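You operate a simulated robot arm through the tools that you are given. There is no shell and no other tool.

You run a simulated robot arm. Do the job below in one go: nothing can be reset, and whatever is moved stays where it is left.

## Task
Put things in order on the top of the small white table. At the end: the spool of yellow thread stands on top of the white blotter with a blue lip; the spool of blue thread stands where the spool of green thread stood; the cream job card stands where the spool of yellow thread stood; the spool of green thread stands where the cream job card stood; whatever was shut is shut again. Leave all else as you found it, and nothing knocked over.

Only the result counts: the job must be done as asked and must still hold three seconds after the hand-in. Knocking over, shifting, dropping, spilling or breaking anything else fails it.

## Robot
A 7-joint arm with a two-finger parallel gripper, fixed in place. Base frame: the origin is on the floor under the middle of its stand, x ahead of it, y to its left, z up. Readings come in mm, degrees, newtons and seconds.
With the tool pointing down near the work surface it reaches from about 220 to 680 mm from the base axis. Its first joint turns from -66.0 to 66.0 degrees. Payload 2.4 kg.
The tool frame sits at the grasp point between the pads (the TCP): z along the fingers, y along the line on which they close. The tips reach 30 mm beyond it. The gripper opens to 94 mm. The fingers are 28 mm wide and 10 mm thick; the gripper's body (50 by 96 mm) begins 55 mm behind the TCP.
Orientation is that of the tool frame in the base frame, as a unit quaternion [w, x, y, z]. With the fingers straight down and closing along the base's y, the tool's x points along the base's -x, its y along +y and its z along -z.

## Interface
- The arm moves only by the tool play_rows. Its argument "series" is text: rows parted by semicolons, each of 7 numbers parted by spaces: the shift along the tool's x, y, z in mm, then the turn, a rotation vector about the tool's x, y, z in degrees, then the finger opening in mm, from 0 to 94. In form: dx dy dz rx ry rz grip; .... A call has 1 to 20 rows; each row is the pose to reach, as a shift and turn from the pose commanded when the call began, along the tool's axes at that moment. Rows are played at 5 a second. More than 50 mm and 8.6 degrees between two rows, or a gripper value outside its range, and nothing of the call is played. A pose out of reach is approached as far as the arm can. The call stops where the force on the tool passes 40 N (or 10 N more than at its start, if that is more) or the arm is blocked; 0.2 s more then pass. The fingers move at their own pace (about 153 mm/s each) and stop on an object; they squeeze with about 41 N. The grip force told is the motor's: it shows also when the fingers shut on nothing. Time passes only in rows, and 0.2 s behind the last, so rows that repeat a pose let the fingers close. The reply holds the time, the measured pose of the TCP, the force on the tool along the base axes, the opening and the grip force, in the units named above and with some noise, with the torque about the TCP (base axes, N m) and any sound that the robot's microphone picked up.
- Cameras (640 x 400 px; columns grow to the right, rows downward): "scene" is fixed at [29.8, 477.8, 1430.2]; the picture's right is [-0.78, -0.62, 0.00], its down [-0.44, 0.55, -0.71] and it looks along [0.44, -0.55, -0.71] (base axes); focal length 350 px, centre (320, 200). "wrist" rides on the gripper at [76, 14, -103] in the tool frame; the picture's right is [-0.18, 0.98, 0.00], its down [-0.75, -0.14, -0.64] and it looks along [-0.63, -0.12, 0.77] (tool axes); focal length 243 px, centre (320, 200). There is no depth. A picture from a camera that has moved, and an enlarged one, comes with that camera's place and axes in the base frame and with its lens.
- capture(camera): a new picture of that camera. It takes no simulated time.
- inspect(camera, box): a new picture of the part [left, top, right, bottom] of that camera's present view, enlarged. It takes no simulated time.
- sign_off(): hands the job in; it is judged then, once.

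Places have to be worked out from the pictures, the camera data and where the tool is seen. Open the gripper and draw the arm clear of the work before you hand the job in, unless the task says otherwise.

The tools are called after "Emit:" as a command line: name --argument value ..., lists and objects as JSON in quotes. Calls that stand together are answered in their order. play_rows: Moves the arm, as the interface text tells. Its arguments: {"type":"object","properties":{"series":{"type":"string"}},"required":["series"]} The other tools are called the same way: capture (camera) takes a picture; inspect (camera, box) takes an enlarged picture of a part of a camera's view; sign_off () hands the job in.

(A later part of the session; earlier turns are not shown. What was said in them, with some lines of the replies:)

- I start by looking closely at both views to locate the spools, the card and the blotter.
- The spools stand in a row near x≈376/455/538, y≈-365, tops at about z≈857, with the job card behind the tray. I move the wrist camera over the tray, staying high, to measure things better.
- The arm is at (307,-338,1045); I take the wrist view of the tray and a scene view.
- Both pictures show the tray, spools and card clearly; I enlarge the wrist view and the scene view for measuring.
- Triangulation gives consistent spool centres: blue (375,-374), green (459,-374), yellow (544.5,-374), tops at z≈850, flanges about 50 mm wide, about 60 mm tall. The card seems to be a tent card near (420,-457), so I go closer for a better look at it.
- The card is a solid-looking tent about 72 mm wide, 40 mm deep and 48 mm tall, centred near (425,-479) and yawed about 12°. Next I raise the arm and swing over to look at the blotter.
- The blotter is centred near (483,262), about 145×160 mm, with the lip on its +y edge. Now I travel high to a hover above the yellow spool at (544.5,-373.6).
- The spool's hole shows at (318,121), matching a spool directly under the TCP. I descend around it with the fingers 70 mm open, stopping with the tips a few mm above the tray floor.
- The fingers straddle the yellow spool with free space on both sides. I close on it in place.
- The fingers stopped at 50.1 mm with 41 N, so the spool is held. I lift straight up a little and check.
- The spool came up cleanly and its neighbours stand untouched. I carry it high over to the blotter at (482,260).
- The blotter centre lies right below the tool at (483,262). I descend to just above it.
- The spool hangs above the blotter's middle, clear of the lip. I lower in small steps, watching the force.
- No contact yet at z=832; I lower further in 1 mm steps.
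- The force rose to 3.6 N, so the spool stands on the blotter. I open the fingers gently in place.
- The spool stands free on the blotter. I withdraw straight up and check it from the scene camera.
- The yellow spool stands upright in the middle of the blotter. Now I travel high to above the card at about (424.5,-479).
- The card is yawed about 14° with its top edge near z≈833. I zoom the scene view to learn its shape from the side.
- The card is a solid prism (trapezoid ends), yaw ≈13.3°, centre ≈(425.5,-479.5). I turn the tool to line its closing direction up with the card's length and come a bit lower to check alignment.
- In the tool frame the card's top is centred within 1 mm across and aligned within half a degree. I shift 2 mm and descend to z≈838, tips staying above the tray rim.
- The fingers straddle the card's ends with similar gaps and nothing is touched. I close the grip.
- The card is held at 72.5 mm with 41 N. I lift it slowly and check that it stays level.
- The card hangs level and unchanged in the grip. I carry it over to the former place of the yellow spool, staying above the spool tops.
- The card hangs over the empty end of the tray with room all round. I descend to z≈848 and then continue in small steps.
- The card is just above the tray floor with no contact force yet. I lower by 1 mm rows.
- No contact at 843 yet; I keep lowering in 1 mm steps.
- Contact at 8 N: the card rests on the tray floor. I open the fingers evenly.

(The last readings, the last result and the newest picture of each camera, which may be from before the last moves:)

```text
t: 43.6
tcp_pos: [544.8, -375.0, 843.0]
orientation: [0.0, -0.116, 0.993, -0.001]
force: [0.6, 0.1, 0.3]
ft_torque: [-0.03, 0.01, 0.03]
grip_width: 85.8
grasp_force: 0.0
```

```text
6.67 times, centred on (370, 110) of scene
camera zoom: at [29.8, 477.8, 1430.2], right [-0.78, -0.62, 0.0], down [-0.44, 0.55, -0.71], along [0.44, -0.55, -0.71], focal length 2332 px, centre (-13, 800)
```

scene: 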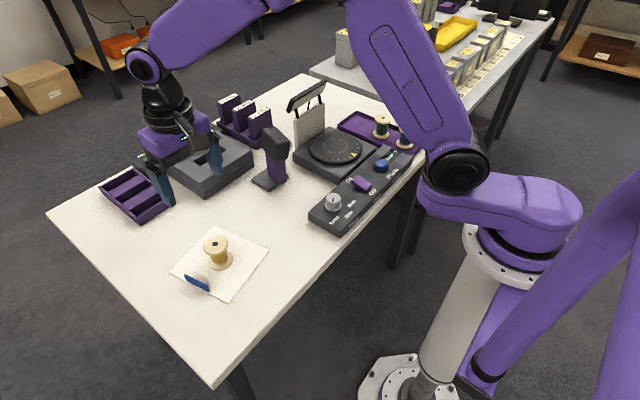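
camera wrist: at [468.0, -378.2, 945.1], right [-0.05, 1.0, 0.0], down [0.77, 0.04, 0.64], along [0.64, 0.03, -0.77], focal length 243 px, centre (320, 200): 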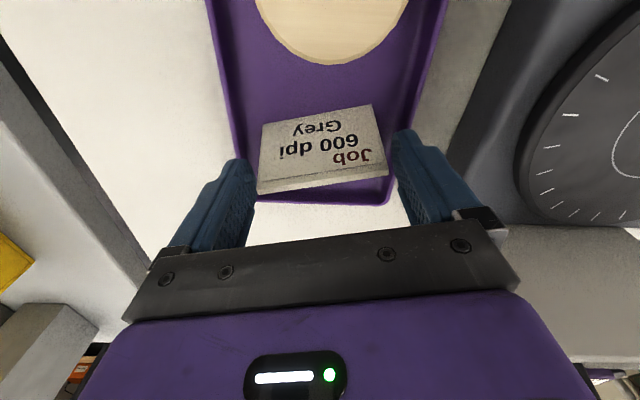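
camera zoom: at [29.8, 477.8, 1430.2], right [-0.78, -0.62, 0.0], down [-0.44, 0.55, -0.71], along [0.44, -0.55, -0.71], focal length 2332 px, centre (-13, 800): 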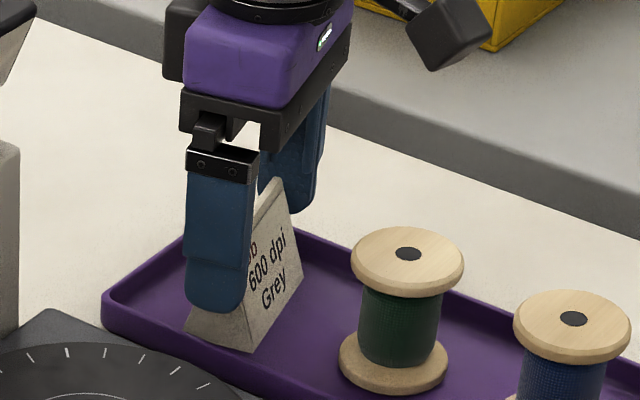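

The card stands free on the tray. I lift straight up, turn the tool back to square and move over the green spool.

Emit:
play_rows --series "0 0 -8 0 0 0 86; 0 0 -30 0 0 0 86; 0 0 -65 0 0 0 86; 0 0 -98 0 0 0 86; 20 5 -98 0 0 4 80; 45 11 -98 0 0 8 70; 70 16.5 -98 0 0 12 70; 82.6 19.5 -98 0 0 13.3 70; 82.6 19.5 -98 0 0 13.3 70"

Emit:
capture --camera "wrist"

Emit:
inspect --camera "scene" --box '[330, 70, 440, 150]'

```text
t: 45.6
tcp_pos: [459.9, -375.7, 940.3]
orientation: [0.0, 0.0, 1.0, 0.0]
force: [0.0, 0.3, 0.2]
ft_torque: [0.01, -0.02, -0.02]
grip_width: 70.3
grasp_force: 0.1
```

```text
taken
camera wrist: at [384.2, -360.5, 1043.0], right [0.18, 0.98, 0.0], down [0.75, -0.14, 0.64], along [0.63, -0.12, -0.77], focal length 243 px, centre (320, 200)
```

wrist: 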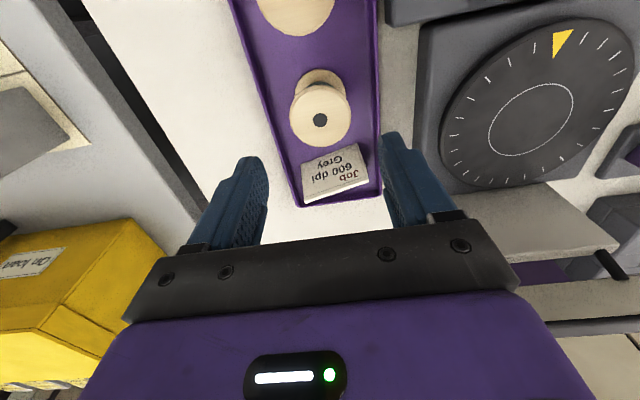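

```text
5.00 times, centred on (385, 110) of scene
camera zoom: at [29.8, 477.8, 1430.2], right [-0.78, -0.62, 0.0], down [-0.44, 0.55, -0.71], along [0.44, -0.55, -0.71], focal length 1749 px, centre (-5, 650)
```

zoom: 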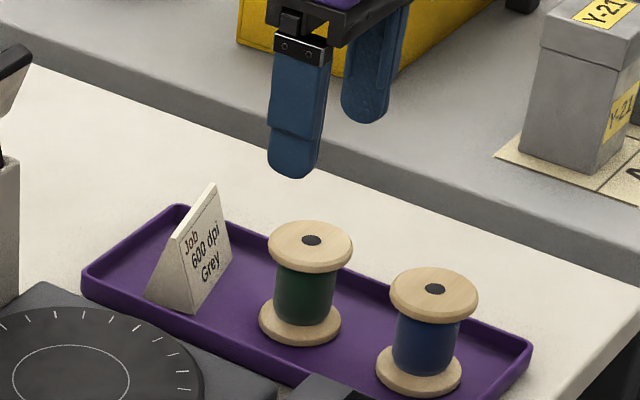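

The green spool's hole is exactly where a spool under the TCP should appear. I descend around it.

Emit:
play_rows --series "0 0 35 0 0 0 70; 0 0 65 0 0 0 70; 0 0 90 0 0 0 70; 0 0 105 0 0 0 70; 0 0 112 0 0 0 70; 0 0 112 0 0 0 70"

Emit:
capture --camera "wrist"

```text
t: 47.0
tcp_pos: [459.6, -374.9, 828.0]
orientation: [0.0, 0.0, 1.0, 0.0]
force: [-0.3, -0.1, 0.2]
ft_torque: [0.02, 0.01, -0.01]
grip_width: 70.2
grasp_force: 0.0
```

```text
taken
camera wrist: at [384.2, -360.6, 931.0], right [0.18, 0.98, 0.0], down [0.75, -0.14, 0.64], along [0.63, -0.12, -0.77], focal length 243 px, centre (320, 200)
```

wrist: 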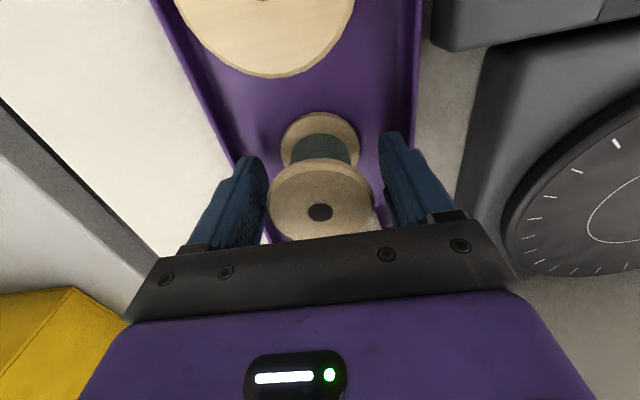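

The fingers straddle the green spool; I close and then lift it.

Emit:
play_rows --series "0 0 0 0 0 0 52; 0 0 0 0 0 0 40; 0 0 0 0 0 0 30; 0 0 0 0 0 0 30; 0 0 -3 0 0 0 30; 0 0 -15 0 0 0 30; 0 0 -45 0 0 0 30; 0 0 -85 0 0 0 30; 0 0 -120 0 0 0 30; 0 0 -120 0 0 0 30"

Emit:
capture --camera "wrist"

Emit:
inspect --camera "scene" --box '[330, 70, 440, 150]'

```text
t: 49.2
tcp_pos: [460.5, -375.2, 949.2]
orientation: [0.0, 0.0, 1.0, -0.001]
force: [0.4, 0.0, -0.1]
ft_torque: [-0.01, 0.03, -0.01]
grip_width: 50.5
grasp_force: 40.5
```

```text
taken
camera wrist: at [384.8, -360.6, 1051.6], right [0.18, 0.98, 0.0], down [0.75, -0.14, 0.64], along [0.63, -0.12, -0.77], focal length 243 px, centre (320, 200)
```

wrist: 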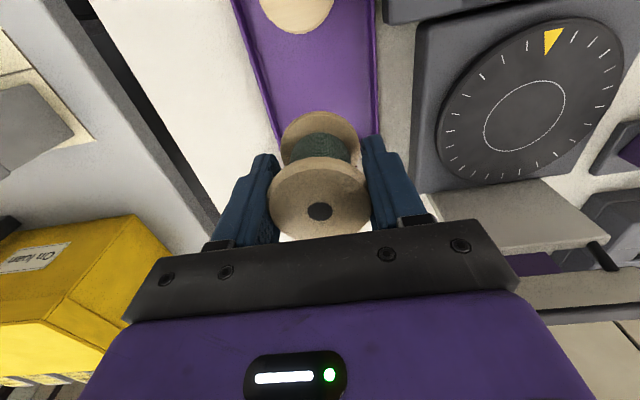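

```text
5.00 times, centred on (385, 110) of scene
camera zoom: at [29.8, 477.8, 1430.2], right [-0.78, -0.62, 0.0], down [-0.44, 0.55, -0.71], along [0.44, -0.55, -0.71], focal length 1749 px, centre (-5, 650)
```

zoom: 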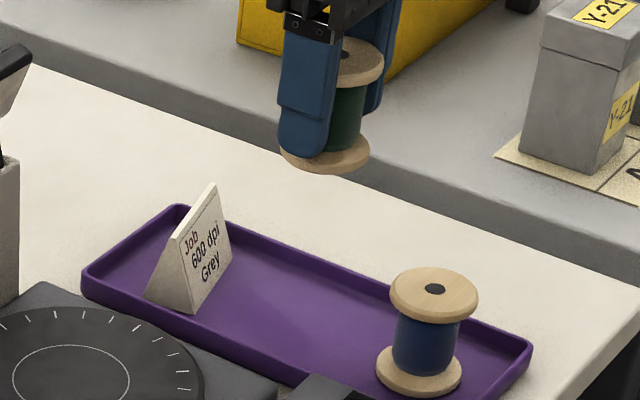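

The green spool is held cleanly. I carry it over to the card's former spot at (424,-480) and descend partway.

Emit:
play_rows --series "12 -35 0 0 0 0 30; 24 -70 0 0 0 0 30; 35.1 -105.4 0 0 0 0 30; 35.1 -105.4 40 0 0 0 30; 35.1 -105.4 75 0 0 0 30; 35.1 -105.4 100 0 0 0 30; 35.1 -105.4 112 0 0 0 30; 35.1 -105.4 112 0 0 0 30"

Emit:
capture --camera "wrist"

Emit:
inspect --camera "scene" --box '[350, 80, 450, 150]'

```text
t: 51.0
tcp_pos: [424.8, -478.7, 836.4]
orientation: [0.0, -0.001, 1.0, 0.001]
force: [-0.9, 1.2, -1.4]
ft_torque: [-0.01, 0.0, -0.03]
grip_width: 50.3
grasp_force: 40.6
```

```text
taken
camera wrist: at [349.5, -465.5, 938.8], right [0.18, 0.98, 0.0], down [0.75, -0.14, 0.64], along [0.63, -0.12, -0.77], focal length 243 px, centre (320, 200)
```

wrist: 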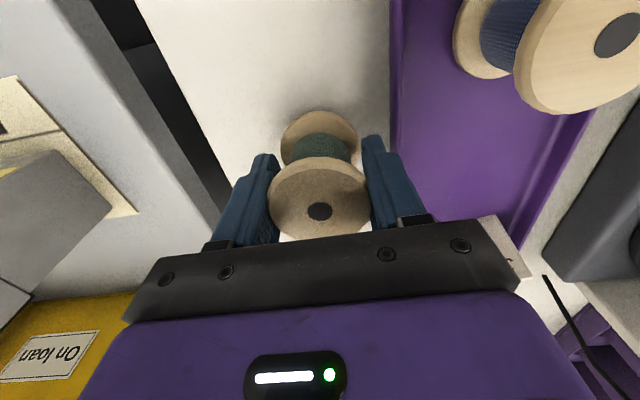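

```text
5.71 times, centred on (400, 115) of scene
camera zoom: at [29.8, 477.8, 1430.2], right [-0.78, -0.62, 0.0], down [-0.44, 0.55, -0.71], along [0.44, -0.55, -0.71], focal length 1999 px, centre (-137, 686)
```

zoom: 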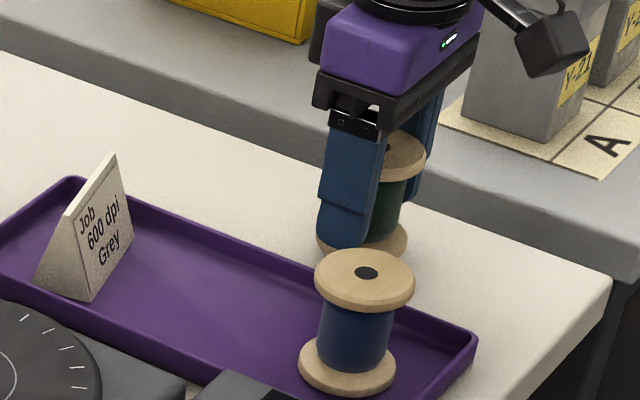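

There is space around on the table beside the tray. I lower to z≈827 and feel for the table.

Emit:
play_rows --series "0 0 4 0 0 0 30; 0 0 7 0 0 0 30; 0 0 9 0 0 0 30; 0 0 9 0 0 0 30"

```text
t: 52.0
tcp_pos: [424.2, -479.8, 826.4]
orientation: [0.0, 0.0, 1.0, 0.0]
force: [0.2, -0.9, -1.2]
ft_torque: [-0.01, 0.04, 0.03]
grip_width: 50.3
grasp_force: 40.5
```

Emit:
play_rows --series "0 0 1 0 0 0 30; 0 0 2 0 0 0 30; 0 0 2 0 0 0 30"

```text
t: 52.8
tcp_pos: [423.7, -479.6, 825.0]
orientation: [0.0, 0.001, 1.0, 0.0]
force: [-0.7, 0.2, 0.0]
ft_torque: [0.0, 0.01, -0.03]
grip_width: 50.2
grasp_force: 40.7
```

No contact at 825; one more millimetre at a time.

Emit:
play_rows --series "0 0 1 0 0 0 30; 0 0 1 0 0 0 30; 0 0 1 0 0 0 30"

```text
t: 53.6
tcp_pos: [424.8, -480.2, 823.2]
orientation: [0.0, 0.001, 1.0, 0.001]
force: [0.1, -0.4, -0.5]
ft_torque: [0.03, -0.01, 0.01]
grip_width: 50.6
grasp_force: 40.9
```

Emit:
play_rows --series "0 0 0.5 0 0 0 30; 0 0 1 0 0 0 30; 0 0 1 0 0 0 30"

```text
t: 54.4
tcp_pos: [425.4, -479.6, 824.4]
orientation: [0.0, 0.0, 1.0, 0.0]
force: [0.1, 2.6, 6.5]
ft_torque: [0.07, 0.05, -0.02]
grip_width: 50.4
grasp_force: 41.1
```

The force rose to 6.5 N, so the green spool stands on the table. I open to 64 mm, keeping clear of the tray edge.

Emit:
play_rows --series "0 0 0 0 0 0 52; 0 0 0 0 0 0 56; 0 0 0 0 0 0 60; 0 0 0 0 0 0 64; 0 0 0 0 0 0 64"

Emit:
capture --camera "wrist"

```text
t: 55.6
tcp_pos: [424.5, -479.7, 823.7]
orientation: [0.0, -0.001, 1.0, 0.0]
force: [-0.8, -0.3, -0.1]
ft_torque: [-0.01, -0.02, -0.01]
grip_width: 64.0
grasp_force: 0.2
```

```text
taken
camera wrist: at [349.3, -465.9, 926.0], right [0.18, 0.98, 0.0], down [0.75, -0.14, 0.64], along [0.63, -0.12, -0.77], focal length 243 px, centre (320, 200)
```

wrist: 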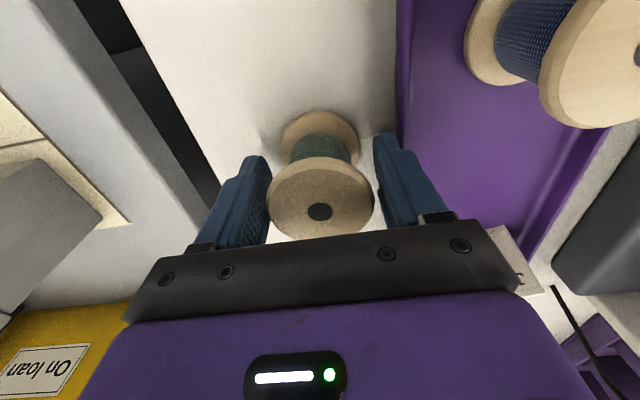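

The green spool stands free. I lift straight up and move over the blue spool at (375,-374.5).

Emit:
play_rows --series "0 0 -8 0 0 0 64; 0 0 -35 0 0 0 64; 0 0 -75 0 0 0 66; 0 0 -117 0 0 0 70; 16 35 -117 0 0 0 70; 32 70 -117 0 0 0 70; 49 105.4 -117 0 0 0 70; 49 105.4 -117 0 0 0 70"

Emit:
capture --camera "wrist"

Emit:
inspect --camera "scene" --box '[350, 70, 450, 150]'

```text
t: 57.4
tcp_pos: [375.9, -374.4, 940.3]
orientation: [0.0, 0.0, 1.0, 0.0]
force: [-0.4, -0.5, -0.4]
ft_torque: [0.01, 0.0, 0.03]
grip_width: 69.9
grasp_force: 0.0
```

```text
taken
camera wrist: at [300.4, -360.3, 1043.3], right [0.18, 0.98, 0.0], down [0.75, -0.14, 0.64], along [0.63, -0.12, -0.77], focal length 243 px, centre (320, 200)
```

wrist: 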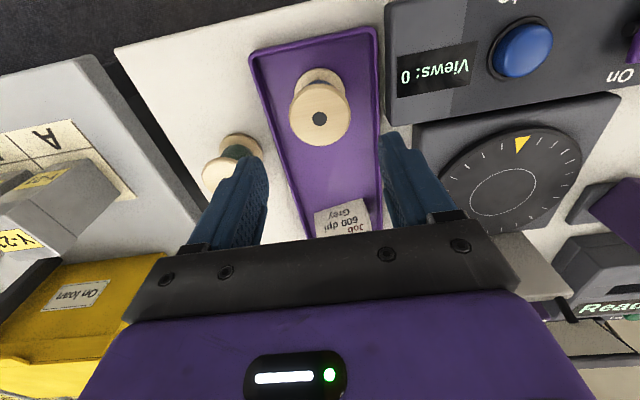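

```text
5.00 times, centred on (400, 110) of scene
camera zoom: at [29.8, 477.9, 1430.2], right [-0.78, -0.62, 0.0], down [-0.44, 0.55, -0.71], along [0.44, -0.55, -0.71], focal length 1749 px, centre (-80, 650)
```

zoom: 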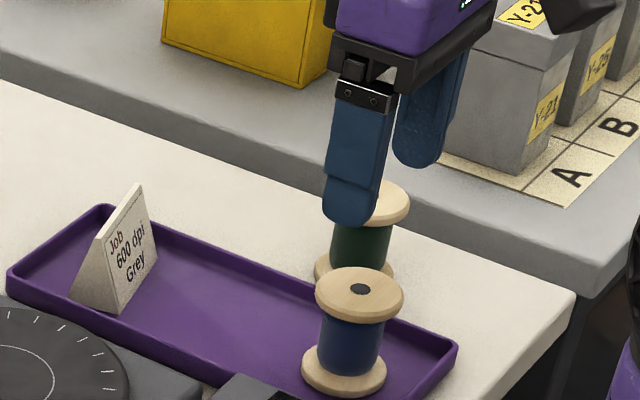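

The blue spool is centred under the tool within 2 mm. I descend around it with a 1 mm correction.

Emit:
play_rows --series "1 0 35 0 0 0 70; 1.3 0 65 0 0 0 70; 1.3 0 90 0 0 0 70; 1.3 0 105 0 0 0 70; 1.3 0 112 0 0 0 70; 1.3 0 112 0 0 0 70"

Emit:
capture --camera "wrist"

```text
t: 58.8
tcp_pos: [375.2, -375.7, 827.0]
orientation: [0.001, 0.0, 1.0, 0.0]
force: [0.0, -0.1, -0.1]
ft_torque: [0.01, 0.0, 0.02]
grip_width: 69.7
grasp_force: 0.1
```

```text
taken
camera wrist: at [299.2, -360.9, 930.7], right [0.18, 0.98, 0.0], down [0.75, -0.14, 0.64], along [0.63, -0.12, -0.77], focal length 243 px, centre (320, 200)
```

wrist: 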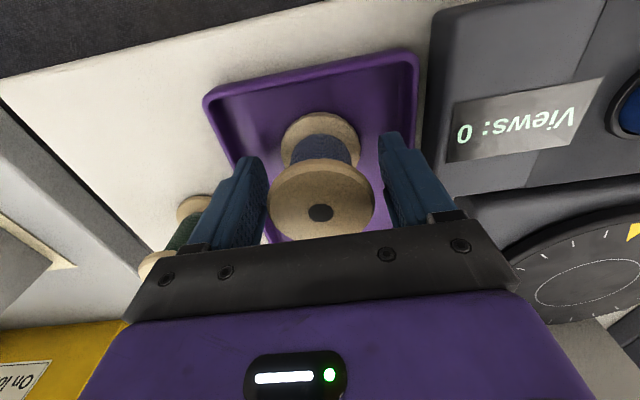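

The fingers straddle the blue spool freely; I close and lift it.

Emit:
play_rows --series "0 0 0 0 0 0 52; 0 0 0 0 0 0 40; 0 0 0 0 0 0 30; 0 0 0 0 0 0 30; 0 0 -3 0 0 0 30; 0 0 -15 0 0 0 30; 0 0 -45 0 0 0 30; 0 0 -85 0 0 0 30; 0 0 -120 0 0 0 30; 0 0 -120 0 0 0 30"

Emit:
capture --camera "wrist"

Emit:
inspect --camera "scene" --box '[350, 70, 450, 150]'

```text
t: 61.0
tcp_pos: [373.1, -375.0, 949.4]
orientation: [0.0, 0.0, 1.0, 0.001]
force: [0.4, -0.7, -0.4]
ft_torque: [-0.02, 0.01, 0.01]
grip_width: 50.1
grasp_force: 40.9
```

```text
taken
camera wrist: at [299.3, -360.1, 1051.7], right [0.18, 0.98, 0.0], down [0.75, -0.14, 0.64], along [0.63, -0.12, -0.77], focal length 243 px, centre (320, 200)
```

wrist: 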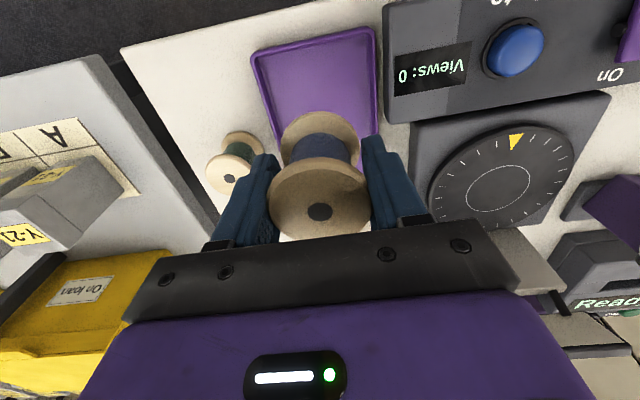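

```text
5.00 times, centred on (400, 110) of scene
camera zoom: at [29.8, 477.8, 1430.2], right [-0.78, -0.62, 0.0], down [-0.44, 0.55, -0.71], along [0.44, -0.55, -0.71], focal length 1749 px, centre (-80, 650)
```

zoom: 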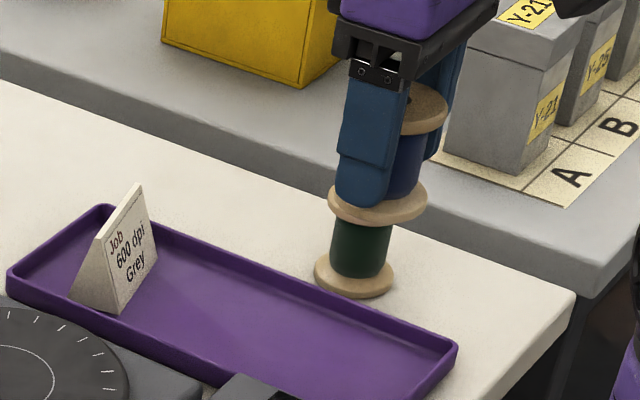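

The blue spool is held. I move it to the green spool's former place (459,-374.6) and lower to just above the tray floor.

Emit:
play_rows --series "-28 0 0 0 0 0 30; -57 0 0 0 0 0 30; -85.4 0 0 0 0 0 30; -85.4 0 0 0 0 0 30; -85.4 0 40 0 0 0 30; -85.4 0 75 0 0 0 30; -85.4 0 100 0 0 0 30; -85.4 0 114 0 0 0 30; -85.4 0 114 0 0 0 30"

Emit:
capture --camera "wrist"

Emit:
inspect --camera "scene" --box '[340, 80, 440, 160]'

```text
t: 63.0
tcp_pos: [459.9, -373.3, 835.0]
orientation: [0.0, 0.0, 1.0, 0.0]
force: [0.0, 0.4, -0.3]
ft_torque: [0.03, 0.04, -0.04]
grip_width: 50.4
grasp_force: 41.0
```

```text
taken
camera wrist: at [384.9, -360.1, 937.2], right [0.18, 0.98, 0.0], down [0.75, -0.14, 0.64], along [0.63, -0.12, -0.77], focal length 243 px, centre (320, 200)
```

wrist: 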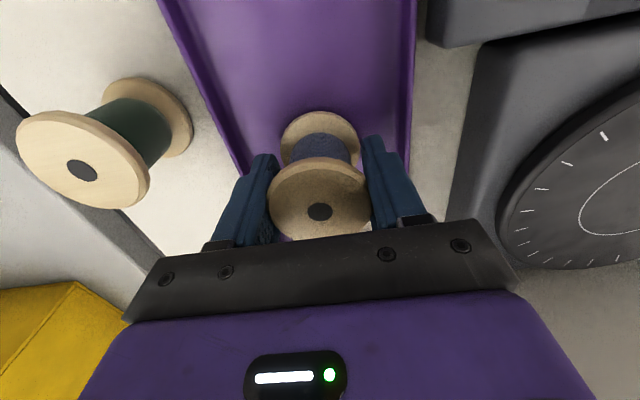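

```text
5.00 times, centred on (390, 120) of scene
camera zoom: at [29.8, 477.8, 1430.2], right [-0.78, -0.62, 0.0], down [-0.44, 0.55, -0.71], along [0.44, -0.55, -0.71], focal length 1749 px, centre (-30, 600)
```

zoom: 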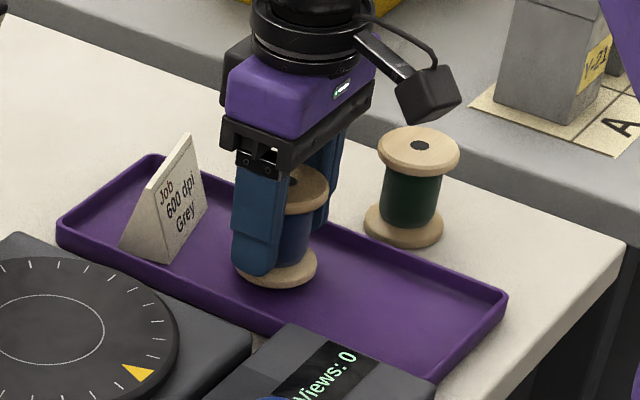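

The blue spool is 6 mm above the tray floor at the right spot. I lower to z≈829 and then feel for contact.

Emit:
play_rows --series "0 0 3 0 0 0 30; 0 0 5 0 0 0 30; 0 0 5 0 0 0 30"

```text
t: 63.8
tcp_pos: [459.0, -374.8, 829.2]
orientation: [0.0, 0.0, 1.0, -0.001]
force: [-0.6, -0.4, -0.4]
ft_torque: [0.04, 0.02, 0.03]
grip_width: 50.2
grasp_force: 41.5
```

Emit:
play_rows --series "0 0 0.7 0 0 0 30; 0 0 1.2 0 0 0 30; 0 0 1.2 0 0 0 30"

```text
t: 64.6
tcp_pos: [460.7, -374.6, 828.1]
orientation: [0.0, 0.0, 1.0, 0.0]
force: [-0.3, -0.2, 0.1]
ft_torque: [0.0, 0.02, 0.02]
grip_width: 50.5
grasp_force: 41.0
```

Emit:
play_rows --series "0 0 0.5 0 0 0 30; 0 0 0.8 0 0 0 30; 0 0 0.8 0 0 0 30"

```text
t: 65.4
tcp_pos: [459.6, -374.6, 829.4]
orientation: [0.001, -0.001, 1.0, 0.0]
force: [-2.4, 3.1, 8.5]
ft_torque: [0.1, 0.03, 0.0]
grip_width: 50.3
grasp_force: 40.6
```

The force shows 8.5 N of contact: the blue spool stands on the tray floor. I open the fingers and lift straight away.

Emit:
play_rows --series "0 0 0 0 0 0 52; 0 0 0 0 0 0 56; 0 0 0 0 0 0 62; 0 0 0 0 0 0 70; 0 0 0 0 0 0 70; 0 0 -8 0 0 0 70; 0 0 -35 0 0 0 70; 0 0 -75 0 0 0 70; 0 0 -120 0 0 0 70; 0 0 -165 0 0 0 70; 0 0 -210 0 0 0 70; 0 0 -210 0 0 0 70"

Emit:
capture --camera "wrist"

Emit:
capture --camera "scene"

Emit:
inspect --camera "scene" --box '[330, 80, 440, 160]'

```text
t: 68.0
tcp_pos: [459.9, -373.9, 1037.2]
orientation: [0.0, 0.0, 1.0, 0.0]
force: [-0.2, 0.6, 0.3]
ft_torque: [-0.03, -0.01, 0.01]
grip_width: 70.1
grasp_force: 0.0
```

```text
taken
camera wrist: at [385.1, -360.5, 1140.7], right [0.18, 0.98, 0.0], down [0.75, -0.14, 0.64], along [0.63, -0.12, -0.77], focal length 243 px, centre (320, 200)
```

wrist: 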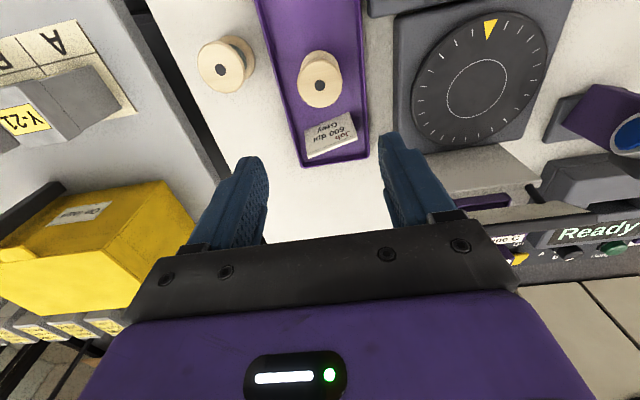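

```text
taken
```

scene: 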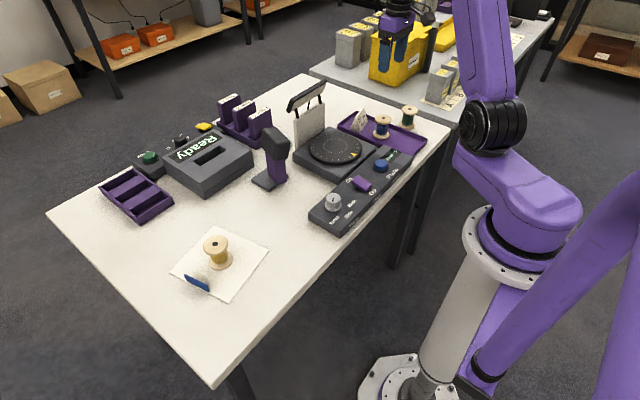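

```text
5.00 times, centred on (385, 120) of scene
camera zoom: at [29.8, 477.8, 1430.2], right [-0.78, -0.62, 0.0], down [-0.44, 0.55, -0.71], along [0.44, -0.55, -0.71], focal length 1749 px, centre (-5, 600)
```

zoom: 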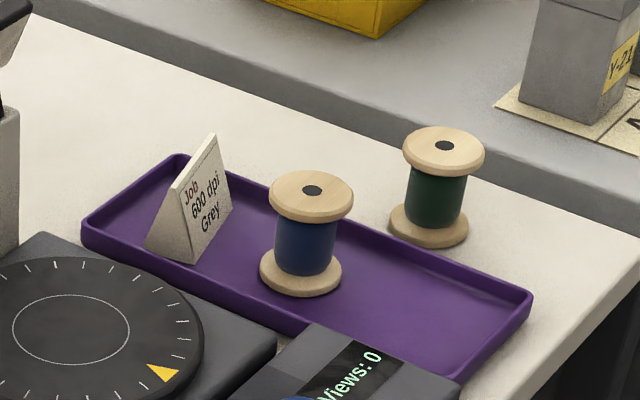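

All four items stand upright in their new places, and tray, turntable and everything else are unmoved. I draw the arm back to about its start pose with the gripper open.

Emit:
play_rows --series "6 40 0 0 0 0 80; 13 80 0 0 0 0 94; 19 120 0 0 0 0 94; 26 160 0 0 0 0 94; 33 200 0 0 0 0 94; 39 240 0 0 0 0 94; 45.5 277 -7 0 0 0 94; 45.5 277 -7 0 0 0 94; 45.5 277 -7 0 0 0 94"

Emit:
capture --camera "scene"

Emit:
capture --camera "wrist"

```text
t: 70.0
tcp_pos: [414.1, -98.5, 1044.6]
orientation: [-0.001, 0.0, 1.0, 0.0]
force: [0.3, 0.8, 0.2]
ft_torque: [-0.03, 0.0, -0.01]
grip_width: 93.9
grasp_force: 0.0
```

```text
taken
```

scene: 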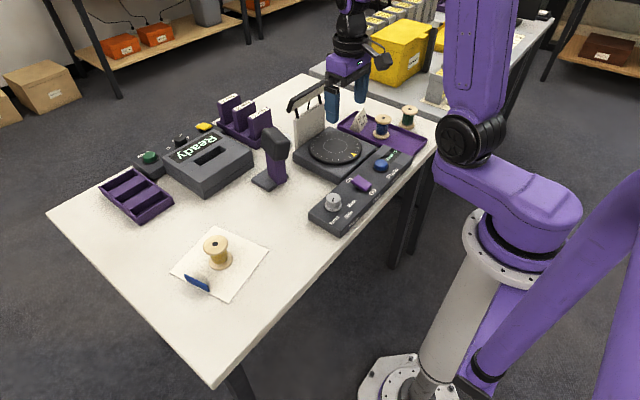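

```text
taken
camera wrist: at [338.3, -84.3, 1147.0], right [0.18, 0.98, 0.0], down [0.75, -0.14, 0.64], along [0.63, -0.12, -0.77], focal length 243 px, centre (320, 200)
```

wrist: 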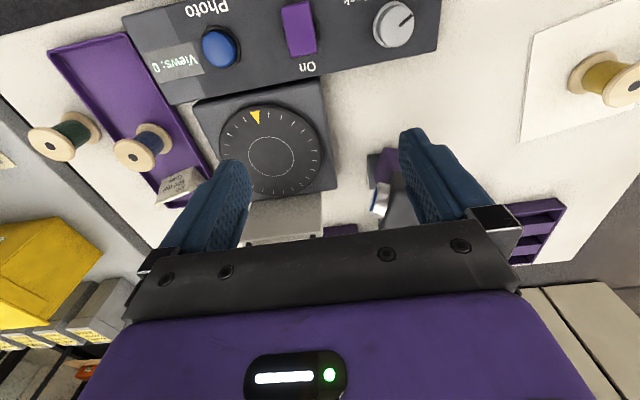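

The final pictures show yellow on the blotter, card at yellow's place, blue at green's place and green at the card's place, all upright, with the rest unchanged and the arm clear. I hand the job in.

Emit:
sign_off

```text
The job is handed in.
```

All four items are in their new places and the job is handed in. In the last pictures before hand-in everything stood upright, and I saw nothing else moved:

- **Yellow spool:** stands near the middle of the white blotter, clear of the blue lip.
- **Cream job card:** stands in the tray where the yellow spool was, still turned at the same angle as before.
- **Green spool:** stands on the table behind the tray, where the card was.
- **Blue spool:** stands in the tray where the green spool was.

Nothing needed opening, so there was nothing to shut again. The arm is back near its starting pose with the gripper open. I did not get the judging result, only the hand-in confirmation.
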